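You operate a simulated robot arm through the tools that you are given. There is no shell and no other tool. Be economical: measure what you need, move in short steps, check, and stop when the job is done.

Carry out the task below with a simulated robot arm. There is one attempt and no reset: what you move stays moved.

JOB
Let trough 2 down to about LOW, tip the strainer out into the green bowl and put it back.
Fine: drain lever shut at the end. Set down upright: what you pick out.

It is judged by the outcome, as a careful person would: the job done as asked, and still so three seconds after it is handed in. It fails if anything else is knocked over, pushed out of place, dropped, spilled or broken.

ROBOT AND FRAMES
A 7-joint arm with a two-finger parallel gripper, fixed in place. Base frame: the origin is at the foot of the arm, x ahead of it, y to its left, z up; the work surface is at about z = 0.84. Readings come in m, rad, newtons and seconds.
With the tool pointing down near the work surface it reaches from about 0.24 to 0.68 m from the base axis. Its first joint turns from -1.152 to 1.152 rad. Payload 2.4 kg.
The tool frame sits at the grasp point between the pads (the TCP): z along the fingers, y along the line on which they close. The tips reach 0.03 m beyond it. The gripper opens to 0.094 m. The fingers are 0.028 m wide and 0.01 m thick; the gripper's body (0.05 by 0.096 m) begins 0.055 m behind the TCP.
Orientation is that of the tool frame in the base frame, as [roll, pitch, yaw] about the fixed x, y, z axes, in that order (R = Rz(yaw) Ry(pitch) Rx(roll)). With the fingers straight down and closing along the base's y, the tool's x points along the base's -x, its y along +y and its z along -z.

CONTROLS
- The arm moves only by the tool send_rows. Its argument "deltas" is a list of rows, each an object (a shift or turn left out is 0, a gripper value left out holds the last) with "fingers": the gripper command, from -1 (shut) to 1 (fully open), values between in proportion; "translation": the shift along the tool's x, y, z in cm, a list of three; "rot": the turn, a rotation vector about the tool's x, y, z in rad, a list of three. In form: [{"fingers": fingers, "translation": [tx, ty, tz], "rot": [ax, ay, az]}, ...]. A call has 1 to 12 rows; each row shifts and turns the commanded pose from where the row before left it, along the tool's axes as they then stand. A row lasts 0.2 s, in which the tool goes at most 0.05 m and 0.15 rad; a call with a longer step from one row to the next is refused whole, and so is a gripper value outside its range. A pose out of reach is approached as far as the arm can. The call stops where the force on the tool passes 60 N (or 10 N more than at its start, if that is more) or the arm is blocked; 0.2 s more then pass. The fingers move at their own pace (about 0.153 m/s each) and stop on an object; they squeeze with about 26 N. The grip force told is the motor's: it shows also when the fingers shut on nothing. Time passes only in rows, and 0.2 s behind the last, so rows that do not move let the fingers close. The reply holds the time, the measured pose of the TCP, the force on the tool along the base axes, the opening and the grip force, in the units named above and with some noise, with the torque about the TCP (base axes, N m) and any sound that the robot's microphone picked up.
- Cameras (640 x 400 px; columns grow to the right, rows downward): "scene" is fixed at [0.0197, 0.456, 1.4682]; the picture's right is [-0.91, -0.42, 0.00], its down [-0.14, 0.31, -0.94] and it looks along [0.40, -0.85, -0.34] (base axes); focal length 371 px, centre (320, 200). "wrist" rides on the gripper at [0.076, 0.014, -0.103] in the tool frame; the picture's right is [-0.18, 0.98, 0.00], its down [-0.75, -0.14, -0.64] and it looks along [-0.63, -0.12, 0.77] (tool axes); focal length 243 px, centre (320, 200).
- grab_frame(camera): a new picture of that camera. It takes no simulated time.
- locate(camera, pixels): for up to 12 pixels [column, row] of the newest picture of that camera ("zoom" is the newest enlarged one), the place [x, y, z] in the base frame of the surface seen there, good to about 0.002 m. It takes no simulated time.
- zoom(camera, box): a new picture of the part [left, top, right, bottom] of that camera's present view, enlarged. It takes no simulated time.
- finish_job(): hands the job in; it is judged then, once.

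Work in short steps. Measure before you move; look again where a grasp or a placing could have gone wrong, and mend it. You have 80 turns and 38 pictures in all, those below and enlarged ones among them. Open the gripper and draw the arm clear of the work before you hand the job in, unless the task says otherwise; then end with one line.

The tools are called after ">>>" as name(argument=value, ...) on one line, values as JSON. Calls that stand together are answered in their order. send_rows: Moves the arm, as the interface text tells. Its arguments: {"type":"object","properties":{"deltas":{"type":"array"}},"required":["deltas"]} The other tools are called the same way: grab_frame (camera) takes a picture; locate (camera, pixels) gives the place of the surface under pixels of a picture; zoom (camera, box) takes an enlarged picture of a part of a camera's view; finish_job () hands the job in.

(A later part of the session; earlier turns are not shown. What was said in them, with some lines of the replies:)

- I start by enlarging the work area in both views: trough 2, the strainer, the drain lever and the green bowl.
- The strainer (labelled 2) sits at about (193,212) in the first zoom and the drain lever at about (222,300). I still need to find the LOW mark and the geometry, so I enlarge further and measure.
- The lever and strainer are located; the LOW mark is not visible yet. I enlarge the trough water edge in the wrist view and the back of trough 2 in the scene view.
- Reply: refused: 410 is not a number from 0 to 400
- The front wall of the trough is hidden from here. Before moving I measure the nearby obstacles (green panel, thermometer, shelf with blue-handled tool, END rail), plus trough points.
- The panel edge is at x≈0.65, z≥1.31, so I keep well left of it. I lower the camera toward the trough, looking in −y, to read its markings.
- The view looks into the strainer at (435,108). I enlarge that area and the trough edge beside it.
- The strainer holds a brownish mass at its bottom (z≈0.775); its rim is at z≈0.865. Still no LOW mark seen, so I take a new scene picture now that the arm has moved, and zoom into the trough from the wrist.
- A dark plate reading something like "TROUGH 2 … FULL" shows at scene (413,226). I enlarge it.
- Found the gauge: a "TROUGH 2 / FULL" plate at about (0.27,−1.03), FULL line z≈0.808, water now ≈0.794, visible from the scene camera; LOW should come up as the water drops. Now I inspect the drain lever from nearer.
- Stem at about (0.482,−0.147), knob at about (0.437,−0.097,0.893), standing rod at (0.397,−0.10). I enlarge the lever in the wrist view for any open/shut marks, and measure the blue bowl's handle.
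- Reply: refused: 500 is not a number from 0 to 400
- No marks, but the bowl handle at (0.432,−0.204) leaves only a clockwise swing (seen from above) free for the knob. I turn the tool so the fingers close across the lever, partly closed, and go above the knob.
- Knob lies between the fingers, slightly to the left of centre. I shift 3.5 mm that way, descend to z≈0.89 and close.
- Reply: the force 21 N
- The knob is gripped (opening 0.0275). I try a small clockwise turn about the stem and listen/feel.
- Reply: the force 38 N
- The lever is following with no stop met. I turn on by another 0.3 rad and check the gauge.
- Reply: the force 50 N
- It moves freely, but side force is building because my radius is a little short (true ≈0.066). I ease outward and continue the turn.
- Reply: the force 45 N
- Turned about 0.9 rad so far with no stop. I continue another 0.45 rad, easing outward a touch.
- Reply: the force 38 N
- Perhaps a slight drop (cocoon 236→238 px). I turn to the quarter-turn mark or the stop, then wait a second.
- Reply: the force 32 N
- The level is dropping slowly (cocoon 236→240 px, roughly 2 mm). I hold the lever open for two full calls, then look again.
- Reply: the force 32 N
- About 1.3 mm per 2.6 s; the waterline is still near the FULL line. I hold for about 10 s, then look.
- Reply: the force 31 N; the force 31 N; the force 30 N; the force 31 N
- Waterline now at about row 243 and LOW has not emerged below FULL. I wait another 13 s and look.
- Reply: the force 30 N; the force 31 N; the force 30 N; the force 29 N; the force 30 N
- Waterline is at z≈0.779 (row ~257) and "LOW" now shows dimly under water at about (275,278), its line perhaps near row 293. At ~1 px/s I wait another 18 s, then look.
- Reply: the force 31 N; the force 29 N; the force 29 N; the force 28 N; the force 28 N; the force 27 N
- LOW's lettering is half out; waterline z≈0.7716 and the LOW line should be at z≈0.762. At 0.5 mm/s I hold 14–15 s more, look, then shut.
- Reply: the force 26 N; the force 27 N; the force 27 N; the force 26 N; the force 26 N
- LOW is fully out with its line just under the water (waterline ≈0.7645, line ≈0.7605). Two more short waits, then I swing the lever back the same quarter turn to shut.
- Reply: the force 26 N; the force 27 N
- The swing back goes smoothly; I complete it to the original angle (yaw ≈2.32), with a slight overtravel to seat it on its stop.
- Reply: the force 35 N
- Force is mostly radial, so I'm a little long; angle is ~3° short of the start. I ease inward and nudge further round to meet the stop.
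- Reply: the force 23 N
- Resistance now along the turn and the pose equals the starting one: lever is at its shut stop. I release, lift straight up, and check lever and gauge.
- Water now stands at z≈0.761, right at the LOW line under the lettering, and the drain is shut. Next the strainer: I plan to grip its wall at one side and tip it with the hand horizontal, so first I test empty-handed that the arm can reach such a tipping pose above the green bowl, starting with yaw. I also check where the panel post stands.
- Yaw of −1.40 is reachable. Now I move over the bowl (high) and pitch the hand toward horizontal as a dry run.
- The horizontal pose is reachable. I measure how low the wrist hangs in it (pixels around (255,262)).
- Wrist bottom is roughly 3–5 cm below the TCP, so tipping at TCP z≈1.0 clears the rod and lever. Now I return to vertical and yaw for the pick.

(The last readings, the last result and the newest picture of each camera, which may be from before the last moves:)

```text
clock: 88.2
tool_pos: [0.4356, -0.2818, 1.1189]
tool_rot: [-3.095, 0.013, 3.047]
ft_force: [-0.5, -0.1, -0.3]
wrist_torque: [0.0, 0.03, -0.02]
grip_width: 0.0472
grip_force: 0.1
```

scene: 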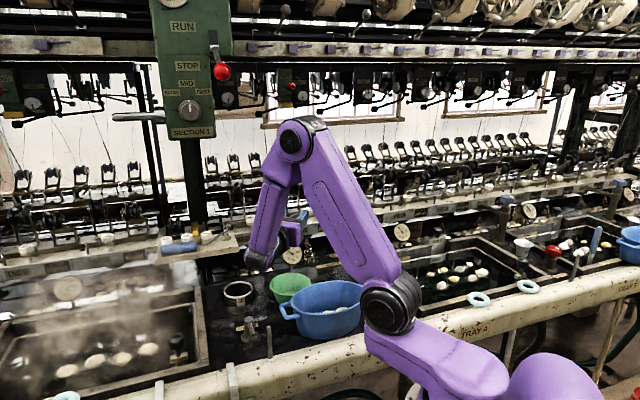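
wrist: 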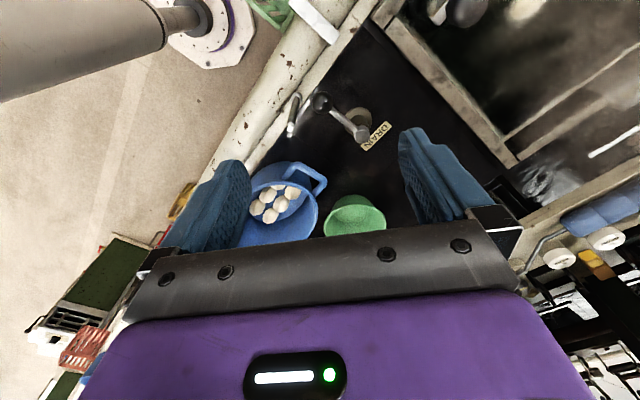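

Small leftover tilt (0.047, 0.013) to cancel. I level the tool and move to a viewing position before the strainer at z≈1.0, then look.

>>> send_rows(deltas=[{"rot": [-0.0466, 0.013, 0], "translation": [0, 1.4, 0]}, {"translation": [-3.0, 1.4, 3.0]}, {"translation": [-3.0, 1.4, 3.0]}, {"translation": [-3.0, 1.4, 3.0]}, {"translation": [-3.0, 0, 3.0]}])

>>> zoom(camera="wrist", box=[180, 40, 460, 240])

```text
clock: 89.4
tool_pos: [0.5588, -0.2324, 0.9989]
tool_rot: [-3.141, 0.001, 3.05]
ft_force: [0.8, 0.1, 0.4]
wrist_torque: [0.0, -0.03, -0.03]
grip_width: 0.047
grip_force: 0.1
```

```text
2.00 times, centred on (320, 140) of wrist
```

zoom: 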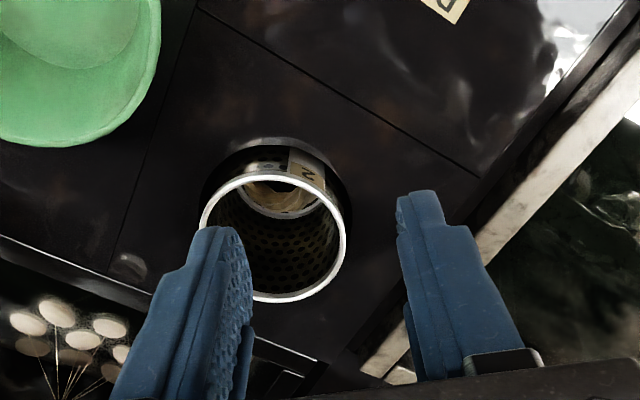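

Rim clearly visible: near point (265,174), left (201,213), right (345,240), far (290,299). I measure rim, well edge and bowl.

>>> locate(camera="zoom", pixels=[[262, 174], [218, 190], [202, 218], [325, 199], [344, 240], [335, 270], [310, 293], [280, 299], [350, 215], [300, 145], [290, 205], [280, 240]])

>>> locate(camera="zoom", pixels=[[160, 20], [155, 70], [120, 120], [60, 146], [10, 138], [341, 222], [345, 250], [240, 178], [337, 215]])

```text
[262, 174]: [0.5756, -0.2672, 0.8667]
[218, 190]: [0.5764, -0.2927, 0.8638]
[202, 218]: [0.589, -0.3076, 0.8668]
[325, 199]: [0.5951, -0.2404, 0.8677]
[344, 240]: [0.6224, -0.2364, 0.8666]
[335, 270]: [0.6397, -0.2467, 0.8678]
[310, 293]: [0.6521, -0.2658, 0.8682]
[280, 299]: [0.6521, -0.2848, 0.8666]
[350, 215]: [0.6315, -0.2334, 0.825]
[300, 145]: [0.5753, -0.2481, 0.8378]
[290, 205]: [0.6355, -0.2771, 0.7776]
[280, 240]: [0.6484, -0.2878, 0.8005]
```

```text
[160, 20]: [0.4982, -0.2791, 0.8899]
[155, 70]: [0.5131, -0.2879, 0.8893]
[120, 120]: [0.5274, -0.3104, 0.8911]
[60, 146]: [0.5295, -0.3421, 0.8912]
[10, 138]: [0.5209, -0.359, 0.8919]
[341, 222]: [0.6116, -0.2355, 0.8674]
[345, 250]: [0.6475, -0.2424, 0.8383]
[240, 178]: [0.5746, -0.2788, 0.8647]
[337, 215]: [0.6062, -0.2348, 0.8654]
```

Strainer: centre (0.614,−0.274), rim radius 0.0387, rim z 0.867, deck 0.839; green bowl centre ≈(0.476,−0.33). I lean the hand 0.55 rad back and move above the +y wall point (0.6175,−0.2365).

>>> send_rows(deltas=[{"fingers": -0.2, "rot": [0, -0.1375, 0]}, {"rot": [0, -0.1375, 0]}, {"rot": [0, -0.1375, 0]}, {"rot": [0, -0.1375, 0]}, {"translation": [-0.077, 0.04, 3.13]}, {"translation": [-0.077, 0.04, 3.13]}, {"translation": [-0.077, 0.04, 3.13]}])

>>> grab_frame(camera="wrist")

```text
clock: 91.0
tool_pos: [0.61, -0.237, 0.9201]
tool_rot: [3.141, 0.55, 3.052]
ft_force: [0.9, 0.3, -0.4]
wrist_torque: [0.01, 0.0, 0.0]
grip_width: 0.0377
grip_force: 0.0
```

```text
5 pictures are left
```

wrist: 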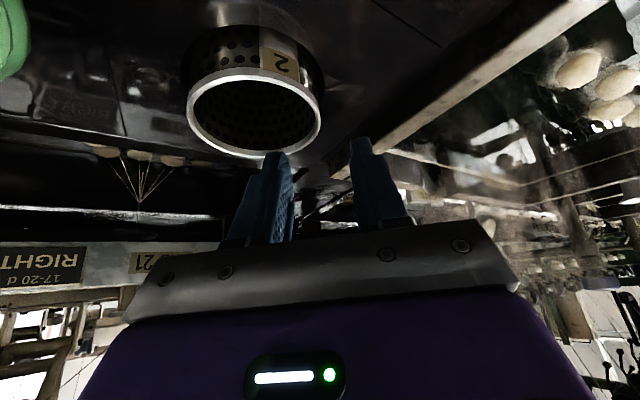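

The fingers straddle the right side of the rim. I descend the last 4.5 cm vertically.

>>> send_rows(deltas=[{"translation": [1.19, 0.05, 1.94]}, {"translation": [0.8, 0, 1.3]}, {"translation": [0.37, 0, 0.6]}])

```text
clock: 91.8
tool_pos: [0.6111, -0.2376, 0.8749]
tool_rot: [3.141, 0.551, 3.05]
ft_force: [-0.3, -0.2, -1.0]
wrist_torque: [0.02, 0.01, 0.01]
grip_width: 0.0377
grip_force: 0.0
```

No contact on the way down. I close on the wall.

>>> send_rows(deltas=[{"fingers": -1}, {}, {}, {}])

```text
clock: 92.8
tool_pos: [0.6119, -0.2376, 0.8752]
tool_rot: [-3.142, 0.551, 3.051]
ft_force: [-0.2, -1.1, 1.8]
wrist_torque: [-0.06, -0.01, -0.04]
grip_width: 0.0091
grip_force: 25.9
```

Gripped (opening 9 mm, plausible for the curved wall). I lift straight up slowly, 2 cm first.

>>> send_rows(deltas=[{"translation": [-0.26, 0, -0.43]}, {"translation": [-0.26, 0, -0.43]}, {"translation": [-0.52, 0, -0.85]}, {}])

```text
clock: 93.8
tool_pos: [0.6123, -0.2378, 0.8939]
tool_rot: [-3.141, 0.549, 3.05]
ft_force: [-0.3, 0.1, -2.5]
wrist_torque: [0.03, -0.01, 0.0]
grip_width: 0.0093
grip_force: 26.0
```

It is lifting with about 2.5 N of load. I raise it to z≈1.03 and check it hangs upright.

>>> send_rows(deltas=[{"translation": [-1.05, 0, -1.7]}, {"translation": [-1.05, 0, -1.7]}, {"translation": [-1.05, 0, -1.7]}, {"translation": [-1.3, 0, -2.13]}, {"translation": [-1.3, 0, -2.13]}, {"translation": [-1.3, 0, -2.13]}, {}])

>>> zoom(camera="scene", box=[180, 190, 340, 310])

```text
clock: 95.4
tool_pos: [0.6117, -0.2406, 1.0322]
tool_rot: [-3.141, 0.549, 3.049]
ft_force: [-0.1, -1.0, -3.3]
wrist_torque: [0.09, 0.0, -0.02]
grip_width: 0.0092
grip_force: 26.1
```

```text
3.33 times, centred on (260, 250) of scene
```

zoom: 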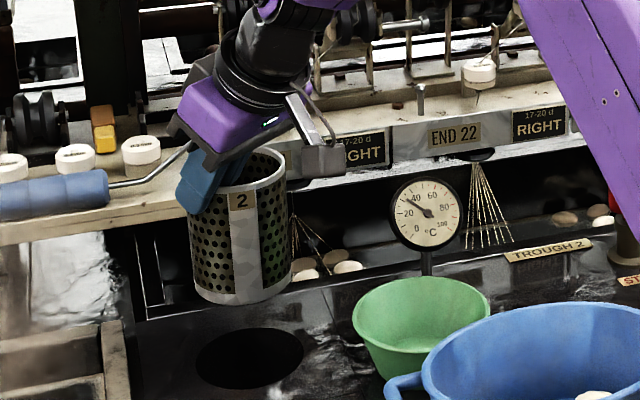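

The strainer hangs upright, well clear. I carry it over the green bowl (raising a little first), then bring the hand vertical (strainer tilts only ~30°, contents stay at the bottom).

>>> send_rows(deltas=[{"translation": [-1.05, 0, -1.7]}, {"translation": [2.82, -1.64, -1.73]}, {"translation": [2.82, -1.64, -1.73]}, {"translation": [2.82, -1.64, -1.73]}, {"translation": [2.82, -1.64, -1.73]}, {}])

>>> send_rows(deltas=[{"rot": [0, 0.11, 0]}, {"rot": [0, 0.11, 0]}, {"rot": [0, 0.11, 0]}, {"rot": [0, 0.11, 0]}, {"rot": [0, 0.11, 0]}])

```text
clock: 96.8
tool_pos: [0.4745, -0.2927, 1.0498]
tool_rot: [-3.141, 0.551, 3.05]
ft_force: [0.4, 0.3, -0.9]
wrist_torque: [0.06, 0.0, 0.0]
grip_width: 0.0095
grip_force: 26.4
```

```text
clock: 98.0
tool_pos: [0.4725, -0.294, 1.0494]
tool_rot: [3.141, -0.002, 3.049]
ft_force: [-0.7, 0.1, -1.6]
wrist_torque: [0.09, -0.06, 0.0]
grip_width: 0.0092
grip_force: 25.9
```

Now I yaw about the strainer's mouth centre (staying over the bowl) to ψ≈−1.66 so the hand will tip toward the free +y side.

>>> send_rows(deltas=[{"translation": [0.54, -0.04, 0], "rot": [0, 0, -0.1432]}, {"translation": [0.54, -0.04, 0], "rot": [0, 0, -0.1432]}, {"translation": [0.54, -0.04, 0], "rot": [0, 0, -0.1432]}, {"translation": [0.54, -0.04, 0], "rot": [0, 0, -0.1432]}, {"translation": [0.54, -0.04, 0], "rot": [0, 0, -0.1432]}, {"translation": [0.54, -0.04, 0], "rot": [0, 0, -0.1432]}, {"translation": [0.54, -0.04, 0], "rot": [0, 0, -0.1432]}, {"translation": [0.54, -0.04, 0], "rot": [0, 0, -0.1432]}, {"translation": [0.54, -0.04, 0], "rot": [0, 0, -0.1432]}, {"translation": [0.54, -0.04, 0], "rot": [0, 0, -0.1432]}, {"translation": [0.54, -0.04, 0], "rot": [0, 0, -0.1432]}])

```text
clock: 100.4
tool_pos: [0.4316, -0.3273, 1.0491]
tool_rot: [3.141, -0.001, -1.656]
ft_force: [0.8, -0.1, -2.6]
wrist_torque: [0.09, 0.08, 0.0]
grip_width: 0.0094
grip_force: 26.0
```

Over the bowl at last: mouth centre ≈(0.469,−0.331), bowl centre ≈(0.478,−0.329). I trim the position so the lip ends about 1 cm behind the bowl centre, tilt 0.5 rad, and lower 4.5 cm.

>>> send_rows(deltas=[{"translation": [-2.1, -0.93, 0]}, {"rot": [0, 0.125, 0]}, {"rot": [0, 0.125, 0]}, {"rot": [0, 0.125, 0]}, {"rot": [0, 0.125, 0]}, {"translation": [-1.08, 0, 1.97]}, {"translation": [-1.08, 0, 1.97]}])

>>> send_rows(deltas=[{"rot": [0, 0.107, 0]}, {"rot": [0, 0.107, 0]}, {"rot": [0, 0.107, 0]}, {"rot": [0, 0.107, 0]}, {"rot": [0, 0.107, 0]}, {"rot": [0, 0.107, 0]}, {"rot": [0, 0.107, 0]}, {"rot": [0, 0.107, 0]}, {"rot": [0, 0.107, 0]}, {"rot": [0, 0.107, 0]}, {}, {}])

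>>> zoom(camera="scene", box=[200, 200, 360, 320])

```text
clock: 102.0
tool_pos: [0.4433, -0.3062, 1.004]
tool_rot: [3.141, -0.5, -1.659]
ft_force: [0.3, -0.9, -2.1]
wrist_torque: [0.1, 0.03, -0.03]
grip_width: 0.0096
grip_force: 26.2
```

```text
clock: 104.6
tool_pos: [0.4432, -0.3069, 1.0046]
tool_rot: [-2.877, -1.569, -1.924]
ft_force: [-0.2, -0.1, -2.1]
wrist_torque: [0.13, 0.09, -0.03]
grip_width: 0.0094
grip_force: 26.2
```

```text
3.33 times, centred on (280, 260) of scene
```

zoom: 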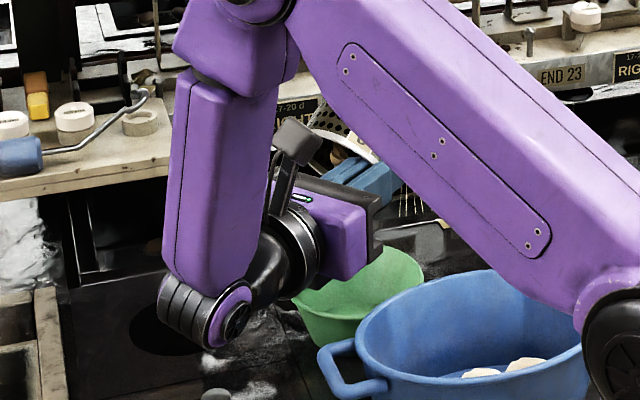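

The strainer is tipped ~121° over the bowl, mouth hidden behind the hand. I check wrist clearance to the lever, then tilt further and shake.

>>> locate(camera="zoom", pixels=[[205, 345], [185, 325], [230, 335], [210, 395], [350, 270], [355, 300], [300, 300]])

>>> zoom(camera="wrist", box=[160, 0, 480, 200])

```text
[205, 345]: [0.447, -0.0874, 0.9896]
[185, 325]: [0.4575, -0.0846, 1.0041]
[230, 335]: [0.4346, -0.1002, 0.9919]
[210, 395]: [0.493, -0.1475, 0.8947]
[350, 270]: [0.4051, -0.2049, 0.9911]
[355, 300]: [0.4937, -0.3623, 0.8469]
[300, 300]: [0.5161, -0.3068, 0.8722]
```

```text
2.00 times, centred on (320, 100) of wrist
```

zoom: 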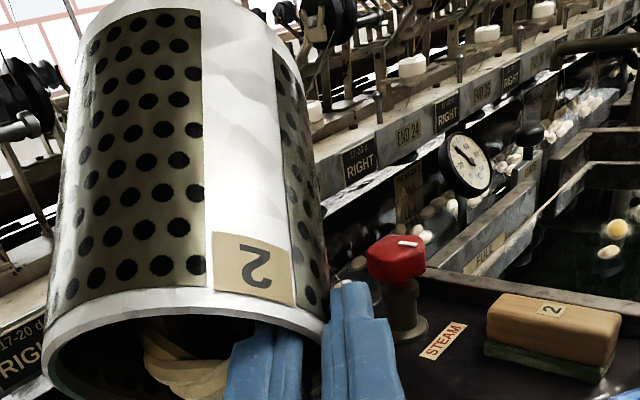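

Wrist bottom is at z≈0.985, 8 cm over the lever. A brown mass shows inside the mouth at (185,365); I locate it to see whether it is still deep inside.

>>> locate(camera="zoom", pixels=[[185, 365], [160, 340], [200, 340], [200, 385], [110, 350], [180, 310], [60, 330]])

```text
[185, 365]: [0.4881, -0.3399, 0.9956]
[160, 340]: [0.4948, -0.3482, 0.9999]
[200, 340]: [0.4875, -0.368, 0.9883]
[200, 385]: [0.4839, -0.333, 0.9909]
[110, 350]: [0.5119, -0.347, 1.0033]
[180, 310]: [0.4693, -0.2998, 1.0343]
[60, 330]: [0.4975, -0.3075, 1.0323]
```

The mass has slid right to the lip, (0.488,−0.34,0.995), but not clearly out. I tilt 0.35 rad more while raising 4 cm for wrist clearance.

>>> send_rows(deltas=[{"translation": [1.0, 0, 0], "rot": [0, 0.09, 0]}, {"translation": [1.0, 0, 0], "rot": [0, 0.09, 0]}, {"translation": [1.0, 0, 0], "rot": [0, 0.09, 0]}, {"translation": [1.0, 0, 0], "rot": [0, 0.09, 0]}, {}, {}])

```text
clock: 106.0
tool_pos: [0.4437, -0.3014, 1.0427]
tool_rot: [0.0, -1.213, 1.484]
ft_force: [0.3, -0.6, -1.2]
wrist_torque: [0.1, 0.06, -0.02]
grip_width: 0.0091
grip_force: 26.0
```

Tilt is now ~141°. A couple of gentle shakes along the strainer's axis to free anything clinging, then I look.

>>> send_rows(deltas=[{"translation": [0, 0, 1.2]}, {"translation": [0, 0, -1.2]}, {"translation": [0, 0, 1.2]}, {"translation": [0, 0, -1.2]}, {"translation": [0, 0, 1.2]}, {"translation": [0, 0, -1.2]}, {}, {}])

>>> grab_frame(camera="wrist")

>>> locate(camera="wrist", pixels=[[252, 182], [240, 170], [225, 175], [260, 170], [215, 165], [250, 195]])

```text
clock: 107.8
tool_pos: [0.4439, -0.3026, 1.0442]
tool_rot: [-0.002, -1.21, 1.484]
ft_force: [0.6, 0.0, -1.9]
wrist_torque: [0.09, 0.09, -0.03]
grip_width: 0.0093
grip_force: 25.8
```

```text
1 pictures are left
```

wrist: 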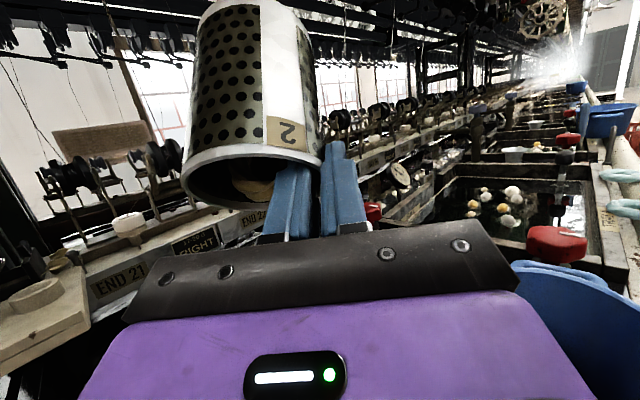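

```text
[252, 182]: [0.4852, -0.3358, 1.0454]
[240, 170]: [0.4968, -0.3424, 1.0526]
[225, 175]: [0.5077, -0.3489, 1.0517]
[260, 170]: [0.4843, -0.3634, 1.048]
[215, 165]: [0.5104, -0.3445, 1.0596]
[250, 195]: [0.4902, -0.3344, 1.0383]
```

The mass is still at the same spot relative to the gripper, 1–2 cm inside the mouth: the inner finger is blocking it (torque also shows the load unchanged). I'll put the strainer back in its well and regrip it from outside across the diameter. First, untip over the bowl.

>>> send_rows(deltas=[{"rot": [0, -0.14, 0]}, {"rot": [0, -0.14, 0]}, {"rot": [0, -0.14, 0]}, {"rot": [0, -0.14, 0]}, {"rot": [0, -0.14, 0]}, {"rot": [0, -0.14, 0]}, {"rot": [0, -0.14, 0]}, {"rot": [0, -0.14, 0]}, {"rot": [0, -0.14, 0]}, {"rot": [0, -0.14, 0]}])

>>> send_rows(deltas=[{"rot": [0, -0.1325, 0]}, {"rot": [0, -0.1325, 0]}, {"rot": [0, -0.1325, 0]}, {"rot": [0, -0.1325, 0]}, {}])

>>> send_rows(deltas=[{"translation": [-0.54, -0.04, 0], "rot": [0, 0, 0.1432]}, {"translation": [-0.54, -0.04, 0], "rot": [0, 0, 0.1432]}, {"translation": [-0.54, -0.04, 0], "rot": [0, 0, 0.1432]}, {"translation": [-0.54, -0.04, 0], "rot": [0, 0, 0.1432]}, {"translation": [-0.54, -0.04, 0], "rot": [0, 0, 0.1432]}, {"translation": [-0.54, -0.04, 0], "rot": [0, 0, 0.1432]}, {"translation": [-0.54, -0.04, 0], "rot": [0, 0, 0.1432]}, {"translation": [-0.54, -0.04, 0], "rot": [0, 0, 0.1432]}, {"translation": [-0.54, -0.04, 0], "rot": [0, 0, 0.1432]}, {"translation": [-0.54, -0.04, 0], "rot": [0, 0, 0.1432]}, {"translation": [-0.54, -0.04, 0], "rot": [0, 0, 0.1432]}, {}])

>>> send_rows(deltas=[{"rot": [0, -0.11, 0]}, {"rot": [0, -0.11, 0]}, {"rot": [0, -0.11, 0]}, {"rot": [0, -0.11, 0]}, {"rot": [0, -0.11, 0]}, {}, {}])

```text
clock: 110.0
tool_pos: [0.4422, -0.3018, 1.0445]
tool_rot: [3.14, -0.528, -1.657]
ft_force: [0.3, 0.2, -2.0]
wrist_torque: [0.13, 0.06, 0.0]
grip_width: 0.0093
grip_force: 26.3
```

```text
clock: 111.2
tool_pos: [0.4433, -0.3022, 1.0435]
tool_rot: [3.142, 0.001, -1.658]
ft_force: [-0.1, 0.0, -2.9]
wrist_torque: [0.07, 0.08, 0.03]
grip_width: 0.0094
grip_force: 25.4
```

```text
clock: 113.8
tool_pos: [0.484, -0.2669, 1.0437]
tool_rot: [-3.14, 0.001, 3.05]
ft_force: [0.4, 0.1, -0.9]
wrist_torque: [0.04, -0.06, 0.0]
grip_width: 0.0088
grip_force: 25.9
```

```text
clock: 115.4
tool_pos: [0.4857, -0.2667, 1.0436]
tool_rot: [-3.141, 0.547, 3.051]
ft_force: [0.0, 0.7, -1.1]
wrist_torque: [0.07, -0.02, 0.05]
grip_width: 0.009
grip_force: 25.9
```

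Upright again over the bowl. I carry it back above its well.

>>> send_rows(deltas=[{"translation": [-2.61, 1.015, 1.6]}, {"translation": [-2.61, 1.015, 1.6]}, {"translation": [-2.61, 1.015, 1.6]}, {"translation": [-2.61, 1.015, 1.6]}, {}, {}])

```text
clock: 116.8
tool_pos: [0.6135, -0.2367, 1.0424]
tool_rot: [-3.142, 0.551, 3.05]
ft_force: [1.0, 0.4, -1.2]
wrist_torque: [0.05, 0.02, 0.01]
grip_width: 0.0089
grip_force: 26.1
```

Aligned within 2 mm. I correct that and lower straight down, watching the force.

>>> send_rows(deltas=[{"translation": [1.2, -0.1, 1.7]}, {"translation": [1.05, 0, 1.7]}, {"translation": [1.05, 0, 1.7]}, {"translation": [1.05, 0, 1.7]}, {"translation": [1.05, 0, 1.7]}, {"translation": [1.05, 0, 1.7]}, {"translation": [0.52, 0, 0.85]}, {"translation": [0.52, 0, 0.85]}, {}])

```text
clock: 118.8
tool_pos: [0.6081, -0.2403, 0.9025]
tool_rot: [-3.141, 0.55, 3.049]
ft_force: [-0.2, 0.2, -1.6]
wrist_torque: [0.08, 0.01, -0.02]
grip_width: 0.0088
grip_force: 26.2
```

Already in the well with no contact; x,y are off by (−3.5, −2.5) mm, so I correct and lower the rest slowly.

>>> send_rows(deltas=[{"translation": [-0.29, 0.25, 0.18]}, {}, {"translation": [0.47, 0, 0.77]}, {"translation": [0.47, 0, 0.77]}, {"translation": [0.26, 0, 0.43]}, {}])

```text
clock: 120.2
tool_pos: [0.6132, -0.2373, 0.8799]
tool_rot: [-3.141, 0.549, 3.053]
ft_force: [0.0, 0.3, -1.6]
wrist_torque: [0.04, 0.0, 0.0]
grip_width: 0.0086
grip_force: 26.4
```

5 mm to go; I lower in small steps until it seats.

>>> send_rows(deltas=[{"translation": [0.13, 0, 0.21]}, {"translation": [0.1, 0, 0.17]}, {}])

```text
clock: 121.0
tool_pos: [0.6135, -0.2375, 0.8782]
tool_rot: [-3.141, 0.552, 3.052]
ft_force: [-2.6, 2.6, 14.0]
wrist_torque: [0.01, 0.86, -0.21]
grip_width: 0.0086
grip_force: 25.6
```

It has seated (14 N up at z≈0.878). I release and raise clear.

>>> send_rows(deltas=[{"translation": [-0.05, 0, -0.08]}, {"fingers": -0.2}, {}, {"translation": [-0.78, 0, -1.28]}, {"translation": [-1.05, 0, -1.7]}, {"translation": [-1.05, 0, -1.7]}])

```text
clock: 122.4
tool_pos: [0.6141, -0.2367, 0.9302]
tool_rot: [3.141, 0.549, 3.052]
ft_force: [-1.1, -0.3, -0.8]
wrist_torque: [0.04, 0.04, 0.0]
grip_width: 0.0377
grip_force: 0.1
```

Now I open fully, rise, turn to yaw 2.85 and lean 0.65 for an outside grip across the diameter.

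>>> send_rows(deltas=[{"fingers": 1, "translation": [-1.05, 0, -1.7]}, {"translation": [-0.52, 0, -0.85]}, {"rot": [0.0523, 0, 0.0853]}, {"rot": [0.0523, 0, 0.0853]}, {"rot": [0, -0.1, 0]}, {}])

```text
clock: 123.8
tool_pos: [0.6126, -0.2383, 0.9616]
tool_rot: [3.141, 0.651, 2.85]
ft_force: [-0.2, -1.3, 0.3]
wrist_torque: [-0.01, 0.0, -0.01]
grip_width: 0.0941
grip_force: 0.1
```

I shift over the strainer's centre and come down to z≈0.92.

>>> send_rows(deltas=[{"translation": [-0.31, -3.29, 0.24]}, {"translation": [1.21, 0, 1.59]}, {"translation": [1.21, 0, 1.59]}, {}])

```text
clock: 124.8
tool_pos: [0.6069, -0.268, 0.9204]
tool_rot: [-3.142, 0.65, 2.85]
ft_force: [-0.2, 0.0, -0.4]
wrist_torque: [-0.02, 0.0, 0.01]
grip_width: 0.094
grip_force: 0.1
```

I trim y by −2 mm and descend gently around the rim.

>>> send_rows(deltas=[{"translation": [0, -0.2, 0]}, {"translation": [0.91, 0, 1.19]}, {"translation": [0.91, 0, 1.19]}, {"translation": [0.45, 0, 0.6]}, {"translation": [0.36, 0, 0.48]}, {}])

```text
clock: 126.2
tool_pos: [0.6061, -0.2715, 0.8783]
tool_rot: [3.141, 0.648, 2.849]
ft_force: [0.7, -0.8, -0.6]
wrist_torque: [0.03, -0.02, -0.03]
grip_width: 0.0937
grip_force: 0.1
```

No contact at z 0.878. I close on the outside of the strainer.

>>> send_rows(deltas=[{"translation": [0.12, 0, 0.16]}, {"fingers": -1}, {}, {}, {}])

```text
clock: 127.4
tool_pos: [0.6059, -0.2715, 0.876]
tool_rot: [-3.14, 0.65, 2.851]
ft_force: [0.8, 1.6, 1.5]
wrist_torque: [0.06, -0.05, -0.01]
grip_width: 0.0804
grip_force: 26.3
```

Gripped at 0.080 m. I lift slowly and check the load.

>>> send_rows(deltas=[{"translation": [-0.3, 0, -0.4]}, {"translation": [-0.6, 0, -0.8]}, {"translation": [-0.9, 0, -1.2]}, {}, {}])

>>> send_rows(deltas=[{}])

>>> send_rows(deltas=[{}])

>>> send_rows(deltas=[{}])

```text
clock: 128.6
tool_pos: [0.6049, -0.2721, 0.9058]
tool_rot: [-3.141, 0.651, 2.848]
ft_force: [-0.5, -0.4, -1.0]
wrist_torque: [0.03, 0.02, 0.0]
grip_width: 0.0806
grip_force: 25.5
```

```text
clock: 129.0
tool_pos: [0.6058, -0.2714, 0.9056]
tool_rot: [3.141, 0.65, 2.849]
ft_force: [-0.1, -0.2, -2.5]
wrist_torque: [0.01, 0.01, 0.02]
grip_width: 0.0805
grip_force: 26.3
```

```text
clock: 129.4
tool_pos: [0.605, -0.2711, 0.9055]
tool_rot: [3.142, 0.65, 2.85]
ft_force: [-0.5, 0.8, -2.3]
wrist_torque: [0.0, 0.03, -0.02]
grip_width: 0.0805
grip_force: 26.2
```

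```text
clock: 129.8
tool_pos: [0.6048, -0.2722, 0.9054]
tool_rot: [-3.14, 0.649, 2.85]
ft_force: [0.7, 1.0, -2.4]
wrist_torque: [0.0, 0.02, -0.02]
grip_width: 0.0804
grip_force: 25.4
```

Load ≈2.2 N, held steadily. I raise it to z≈1.07 and carry it over the green bowl.

>>> send_rows(deltas=[{"translation": [-1.63, 0, -2.15]}, {"translation": [-1.63, 0, -2.15]}, {"translation": [-1.63, 0, -2.15]}, {"translation": [-1.63, 0, -2.15]}, {"translation": [-1.63, 0, -2.15]}, {"translation": [-1.63, 0, -2.15]}, {"translation": [2.29, -2.3, -1.74]}, {"translation": [2.29, -2.3, -1.74]}, {"translation": [2.29, -2.3, -1.74]}, {"translation": [2.29, -2.3, -1.74]}, {}])

>>> send_rows(deltas=[{"rot": [0, 0.1083, 0]}, {"rot": [0, 0.1083, 0]}, {"rot": [0, 0.1083, 0]}, {"rot": [0, 0.1083, 0]}, {"rot": [0, 0.1083, 0]}, {"rot": [0, 0.1083, 0]}, {}])

>>> send_rows(deltas=[{"rot": [0, 0, -0.148]}, {"rot": [0, 0, -0.148]}, {"rot": [0, 0, -0.148]}, {"rot": [0, 0, -0.148]}, {"rot": [0, 0, -0.148]}, {"rot": [0, 0, -0.148]}, {"rot": [0, 0, -0.148]}, {"rot": [0, 0, -0.148]}, {"rot": [0, 0, -0.148]}, {"rot": [0, 0, -0.148]}, {"rot": [0, 0, -0.148]}, {"rot": [0, 0, -0.148]}])

```text
clock: 132.2
tool_pos: [0.4724, -0.3262, 1.0683]
tool_rot: [-3.142, 0.649, 2.849]
ft_force: [0.5, 0.3, -1.4]
wrist_torque: [0.07, 0.0, 0.01]
grip_width: 0.0805
grip_force: 26.0
```

```text
clock: 133.8
tool_pos: [0.4697, -0.3262, 1.0687]
tool_rot: [-3.14, -0.002, 2.852]
ft_force: [0.5, 0.1, -1.5]
wrist_torque: [-0.02, -0.05, -0.01]
grip_width: 0.0802
grip_force: 25.7
```

```text
clock: 136.4
tool_pos: [0.4703, -0.328, 1.0677]
tool_rot: [3.142, -0.002, -1.655]
ft_force: [0.7, -0.8, -2.4]
wrist_torque: [0.08, -0.04, -0.01]
grip_width: 0.0806
grip_force: 25.6
```

No slip (torque consistent). I trim so the lip will fall just behind bowl centre, tilt 0.5 rad, lower, then tip through to a horizontal hand.

>>> send_rows(deltas=[{"translation": [-2.57, -0.76, 0]}, {"rot": [0, 0.125, 0]}, {"rot": [0, 0.125, 0]}, {"rot": [0, 0.125, 0]}, {"rot": [0, 0.125, 0]}, {"translation": [-1.7, 0, 3.1]}, {"translation": [-1.7, 0, 3.1]}, {}])

>>> send_rows(deltas=[{"rot": [0, 0.107, 0]}, {"rot": [0, 0.107, 0]}, {"rot": [0, 0.107, 0]}, {"rot": [0, 0.107, 0]}, {"rot": [0, 0.107, 0]}, {"rot": [0, 0.107, 0]}, {"rot": [0, 0.107, 0]}, {"rot": [0, 0.107, 0]}, {"rot": [0, 0.107, 0]}, {"rot": [0, 0.107, 0]}, {}, {}])

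>>> send_rows(deltas=[{}])

>>> send_rows(deltas=[{}])

>>> send_rows(deltas=[{}])

```text
clock: 138.2
tool_pos: [0.4796, -0.3025, 1.0002]
tool_rot: [3.141, -0.501, -1.656]
ft_force: [0.4, 0.1, -2.2]
wrist_torque: [0.1, 0.01, 0.01]
grip_width: 0.0807
grip_force: 25.9
```

```text
clock: 140.8
tool_pos: [0.4797, -0.3011, 0.9978]
tool_rot: [-0.927, -1.571, 2.409]
ft_force: [-0.3, 0.3, -1.0]
wrist_torque: [0.16, -0.02, -0.01]
grip_width: 0.0801
grip_force: 25.9
```

```text
clock: 141.2
tool_pos: [0.479, -0.3011, 0.9971]
tool_rot: [2.568, -1.569, -1.085]
ft_force: [0.7, -0.1, -1.9]
wrist_torque: [0.1, 0.0, -0.01]
grip_width: 0.0805
grip_force: 25.9
```

```text
clock: 141.6
tool_pos: [0.4794, -0.3004, 0.9983]
tool_rot: [2.616, -1.568, -1.131]
ft_force: [0.4, 0.1, -1.2]
wrist_torque: [0.12, -0.01, -0.01]
grip_width: 0.0802
grip_force: 25.9
```

```text
clock: 142.0
tool_pos: [0.4794, -0.3007, 0.9976]
tool_rot: [2.572, -1.57, -1.087]
ft_force: [0.2, 0.0, -1.2]
wrist_torque: [0.1, 0.0, 0.01]
grip_width: 0.0802
grip_force: 25.7
```

Load dropped from ≈2.2 N to ≈1.3 N: contents have come out. I tilt a bit further with a gentle shake to clear leftovers.

>>> send_rows(deltas=[{"translation": [0.9, 0, 0], "rot": [0, 0.09, 0]}, {"translation": [0.9, 0, 0], "rot": [0, 0.09, 0]}, {"translation": [0.9, 0, 0], "rot": [0, 0.09, 0]}, {"translation": [0, 0, 0.8]}, {"translation": [0, 0, -0.8]}, {"translation": [0, 0, 0.8]}, {"translation": [0, 0, -0.8]}, {}, {}])

>>> send_rows(deltas=[{}])

>>> send_rows(deltas=[{}])

>>> send_rows(deltas=[{}])

```text
clock: 144.0
tool_pos: [0.4777, -0.3, 1.024]
tool_rot: [0.006, -1.302, 1.482]
ft_force: [0.3, -0.7, -1.5]
wrist_torque: [0.08, -0.01, 0.0]
grip_width: 0.08
grip_force: 26.1
```

```text
clock: 144.4
tool_pos: [0.4788, -0.2995, 1.0233]
tool_rot: [0.006, -1.303, 1.481]
ft_force: [0.2, -0.1, -1.4]
wrist_torque: [0.08, 0.01, -0.01]
grip_width: 0.0802
grip_force: 26.2
```

```text
clock: 144.8
tool_pos: [0.4796, -0.3, 1.0233]
tool_rot: [0.002, -1.302, 1.484]
ft_force: [0.1, -1.1, -1.5]
wrist_torque: [0.07, -0.02, 0.03]
grip_width: 0.0804
grip_force: 26.1
```

```text
clock: 145.2
tool_pos: [0.4793, -0.2995, 1.0236]
tool_rot: [0.001, -1.302, 1.481]
ft_force: [0.7, 1.6, -1.3]
wrist_torque: [0.06, 0.0, 0.0]
grip_width: 0.0804
grip_force: 25.9
```

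Steady at ≈1.4 N. I reverse the tip, rising as I go, back to a vertical hand.

>>> send_rows(deltas=[{"rot": [0, -0.14, 0]}, {"rot": [0, -0.14, 0]}, {"rot": [0, -0.14, 0]}, {"rot": [0, -0.14, 0]}, {"rot": [0, -0.14, 0]}, {"rot": [0, -0.14, 0]}, {"rot": [0, -0.14, 0]}, {"rot": [0, -0.14, 0]}, {"rot": [0, -0.14, 0]}, {"rot": [0, -0.14, 0]}, {"translation": [0.96, 0, -2.03]}, {"translation": [0.96, 0, -2.03]}])

>>> send_rows(deltas=[{"rot": [0, -0.11, 0]}, {"rot": [0, -0.11, 0]}, {"rot": [0, -0.11, 0]}, {"rot": [0, -0.11, 0]}, {}])

>>> send_rows(deltas=[{"rot": [0, 0, 0.148]}, {"rot": [0, 0, 0.148]}, {"rot": [0, 0, 0.148]}, {"rot": [0, 0, 0.148]}, {"rot": [0, 0, 0.148]}, {"rot": [0, 0, 0.148]}, {"rot": [0, 0, 0.148]}, {"rot": [0, 0, 0.148]}, {"rot": [0, 0, 0.148]}, {"rot": [0, 0, 0.148]}, {"rot": [0, 0, 0.148]}, {"rot": [0, 0, 0.148]}])

>>> send_rows(deltas=[{"rot": [0, -0.1083, 0]}, {"rot": [0, -0.1083, 0]}, {"rot": [0, -0.1083, 0]}, {"rot": [0, -0.1083, 0]}, {"rot": [0, -0.1083, 0]}, {"rot": [0, -0.1083, 0]}, {}])

```text
clock: 147.8
tool_pos: [0.4804, -0.2987, 1.0696]
tool_rot: [-3.14, -0.438, -1.658]
ft_force: [-0.3, -0.2, -1.7]
wrist_torque: [0.09, 0.02, -0.02]
grip_width: 0.0802
grip_force: 25.9
```

```text
clock: 149.0
tool_pos: [0.4798, -0.2996, 1.0698]
tool_rot: [3.141, 0.004, -1.657]
ft_force: [-0.2, 0.2, -1.6]
wrist_torque: [0.06, 0.01, 0.04]
grip_width: 0.0801
grip_force: 26.2
```

```text
clock: 151.6
tool_pos: [0.4798, -0.2991, 1.0695]
tool_rot: [3.141, 0.0, 2.846]
ft_force: [-0.7, 0.8, -1.7]
wrist_torque: [-0.03, -0.08, -0.04]
grip_width: 0.0803
grip_force: 26.1
```

```text
clock: 153.2
tool_pos: [0.4798, -0.3005, 1.0705]
tool_rot: [-3.139, 0.651, 2.849]
ft_force: [-0.6, 0.4, -2.0]
wrist_torque: [-0.01, 0.06, -0.04]
grip_width: 0.0801
grip_force: 25.8
```

Hand leaned back again; a torque of 0.06 might hint at a slight swing in the grip. I carry it above the well and sample the torque.

>>> send_rows(deltas=[{"translation": [-2.23, 1.6, 1.69]}, {"translation": [-2.23, 1.6, 1.69]}, {"translation": [-2.23, 1.6, 1.69]}, {"translation": [-2.23, 1.6, 1.69]}, {}, {}, {}])

>>> send_rows(deltas=[{}])

>>> send_rows(deltas=[{}])

>>> send_rows(deltas=[{}])

```text
clock: 154.8
tool_pos: [0.6049, -0.2712, 1.0685]
tool_rot: [3.141, 0.65, 2.851]
ft_force: [-0.5, 1.2, -2.2]
wrist_torque: [0.02, 0.03, 0.01]
grip_width: 0.08
grip_force: 26.2
```

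```text
clock: 155.2
tool_pos: [0.6073, -0.2695, 1.0706]
tool_rot: [-3.141, 0.649, 2.85]
ft_force: [-0.7, 0.1, -1.8]
wrist_torque: [0.02, 0.04, -0.01]
grip_width: 0.08
grip_force: 25.6
```

```text
clock: 155.6
tool_pos: [0.607, -0.2697, 1.0683]
tool_rot: [3.141, 0.65, 2.85]
ft_force: [-0.3, 0.5, -1.5]
wrist_torque: [0.01, 0.0, 0.01]
grip_width: 0.08
grip_force: 26.0
```

```text
clock: 156.0
tool_pos: [0.6054, -0.269, 1.0678]
tool_rot: [-3.141, 0.652, 2.851]
ft_force: [0.8, -0.1, -2.3]
wrist_torque: [0.0, 0.03, 0.0]
grip_width: 0.0803
grip_force: 26.1
```

Position averages (0.606,−0.270), torque as at first lift, so it hangs upright. I trim −2 mm in y and lower to z≈0.91.

>>> send_rows(deltas=[{"translation": [0.04, -0.18, 0]}, {"translation": [1.21, 0, 1.59]}, {"translation": [1.21, 0, 1.59]}, {"translation": [1.21, 0, 1.59]}, {"translation": [1.21, 0, 1.59]}, {"translation": [1.21, 0, 1.59]}, {"translation": [1.21, 0, 1.59]}, {"translation": [1.21, 0, 1.59]}, {"translation": [1.21, 0, 1.59]}, {}, {}])

>>> send_rows(deltas=[{}])

```text
clock: 158.4
tool_pos: [0.6061, -0.2706, 0.9085]
tool_rot: [-3.14, 0.649, 2.851]
ft_force: [-0.8, -0.2, -2.8]
wrist_torque: [-0.05, 0.18, -0.04]
grip_width: 0.08
grip_force: 26.4
```

```text
clock: 158.8
tool_pos: [0.6064, -0.2722, 0.9081]
tool_rot: [3.142, 0.648, 2.849]
ft_force: [-1.5, -0.6, -1.5]
wrist_torque: [-0.08, 0.27, -0.03]
grip_width: 0.0802
grip_force: 26.3
```

A light side load (torque 0.2, Fx −1.5) says the lower part touches the +x side of the well. I shift 4 mm toward −x and recheck.

>>> send_rows(deltas=[{"translation": [0.32, 0.1, -0.24]}, {}, {}])

>>> send_rows(deltas=[{}])

```text
clock: 159.6
tool_pos: [0.6019, -0.2686, 0.9081]
tool_rot: [-3.142, 0.649, 2.849]
ft_force: [-0.2, -0.7, -1.0]
wrist_torque: [0.0, 0.0, 0.01]
grip_width: 0.0801
grip_force: 25.5
```

```text
clock: 160.0
tool_pos: [0.601, -0.2683, 0.9096]
tool_rot: [3.141, 0.65, 2.849]
ft_force: [0.0, 0.0, -1.9]
wrist_torque: [0.0, 0.04, 0.0]
grip_width: 0.0802
grip_force: 25.9
```

Free again. The strainer has evidently swung ~3° in the grip, so I pitch the hand by +0.05 rad to straighten it, then lower on.

>>> send_rows(deltas=[{"rot": [0, 0.05, 0]}, {"translation": [0.45, 0, 0.66]}, {"translation": [0.45, 0, 0.66]}, {"translation": [0.34, 0, 0.5]}, {}])

>>> send_rows(deltas=[{}])

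```text
clock: 161.2
tool_pos: [0.6014, -0.2684, 0.8873]
tool_rot: [-3.139, 0.599, 2.849]
ft_force: [0.2, -0.1, -2.1]
wrist_torque: [0.01, 0.01, -0.02]
grip_width: 0.08
grip_force: 25.9
```

```text
clock: 161.6
tool_pos: [0.6019, -0.2696, 0.887]
tool_rot: [-3.141, 0.601, 2.849]
ft_force: [-0.3, -0.3, -1.2]
wrist_torque: [0.02, 0.02, -0.02]
grip_width: 0.08
grip_force: 25.9
```

No contact. I recentre by +3 mm x and lower in small steps to seat it.

>>> send_rows(deltas=[{"translation": [-0.25, -0.1, 0.17]}, {}, {"translation": [0.23, 0, 0.33]}, {"translation": [0.17, 0, 0.25]}, {"translation": [0.11, 0, 0.17]}, {}])

```text
clock: 163.0
tool_pos: [0.6048, -0.2708, 0.8796]
tool_rot: [-3.14, 0.609, 2.849]
ft_force: [-4.1, 3.1, 18.9]
wrist_torque: [-0.09, -0.44, -0.02]
grip_width: 0.0802
grip_force: 25.9
```

It seats (19 N up at z≈0.880). I ease off 1 mm, open, and rise clear.

>>> send_rows(deltas=[{"translation": [-0.06, 0, -0.08]}, {"fingers": 1}, {}, {}, {"translation": [-0.6, 0, -0.83]}, {"translation": [-1.13, 0, -1.65]}, {"translation": [-1.7, 0, -2.47]}, {"translation": [-1.7, 0, -2.47]}])

```text
clock: 164.8
tool_pos: [0.6037, -0.2716, 0.9696]
tool_rot: [-3.141, 0.599, 2.85]
ft_force: [1.3, 0.6, 0.3]
wrist_torque: [0.0, -0.02, -0.01]
grip_width: 0.0939
grip_force: 0.1
```

Released and clear. I straighten the hand and back off to a viewpoint above both strainer and bowl for my last picture.

>>> send_rows(deltas=[{"translation": [-1.13, 0, -1.65]}, {"rot": [0, 0.15, 0]}, {"rot": [0, 0.15, 0]}, {"rot": [0, 0.15, 0]}, {"rot": [0, 0.15, 0]}, {"translation": [2.63, -0.27, -2.9]}, {"translation": [2.63, -0.27, -2.9]}, {"translation": [2.63, -0.27, -2.9]}, {"translation": [2.63, -0.27, -2.9]}, {}])

>>> zoom(camera="wrist", box=[120, 0, 480, 225])

```text
clock: 167.0
tool_pos: [0.4968, -0.2523, 1.1061]
tool_rot: [3.14, -0.002, 2.85]
ft_force: [0.0, -0.5, -0.8]
wrist_torque: [0.01, 0.01, 0.0]
grip_width: 0.0938
grip_force: 0.1
```

```text
1.78 times, centred on (300, 112) of wrist
```

zoom: 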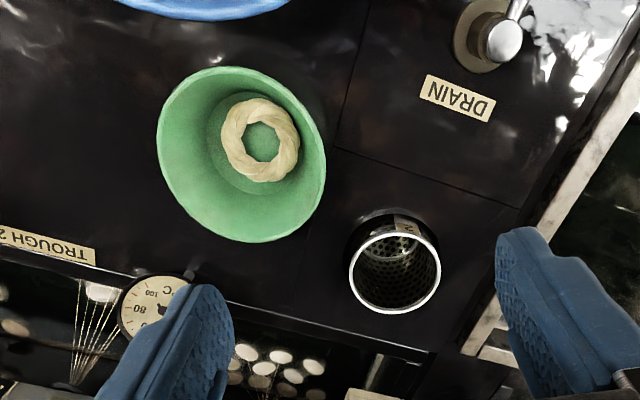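

A ring of waste lies in the green bowl and the strainer is empty in its well. I check that its rim sits level and at its old height.

>>> locate(camera="zoom", pixels=[[394, 227], [352, 270], [438, 270], [396, 312], [365, 240], [428, 243], [365, 300], [428, 298], [405, 240], [400, 225]])

```text
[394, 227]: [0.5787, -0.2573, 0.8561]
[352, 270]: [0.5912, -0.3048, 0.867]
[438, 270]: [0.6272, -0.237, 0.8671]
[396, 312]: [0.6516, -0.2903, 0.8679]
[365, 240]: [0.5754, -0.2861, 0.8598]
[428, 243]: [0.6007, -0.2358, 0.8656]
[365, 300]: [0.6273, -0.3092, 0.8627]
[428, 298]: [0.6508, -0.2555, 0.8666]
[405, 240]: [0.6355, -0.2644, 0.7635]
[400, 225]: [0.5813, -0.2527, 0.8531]
```

Rim is level at z≈0.867, centred as before, and the lever stands shut. I draw the arm clear and hand in.

>>> send_rows(deltas=[{"translation": [2, 2, -3.5]}, {"translation": [2, 2, -3.5]}, {"translation": [2, 2, -3.5]}, {"translation": [2, 2, -3.5]}, {}])

>>> finish_job()

```text
clock: 168.2
tool_pos: [0.4498, -0.1512, 1.2444]
tool_rot: [-3.139, 0.001, 2.851]
ft_force: [0.0, 0.7, -0.1]
wrist_torque: [0.02, 0.01, 0.01]
grip_width: 0.094
grip_force: 0.0
```

```text
The job is handed in.
```

Trough 2 is down to about the LOW line and the drain lever is shut. The strainer took a second tip to empty into the green bowl, and is back upright in its well with the arm drawn clear.
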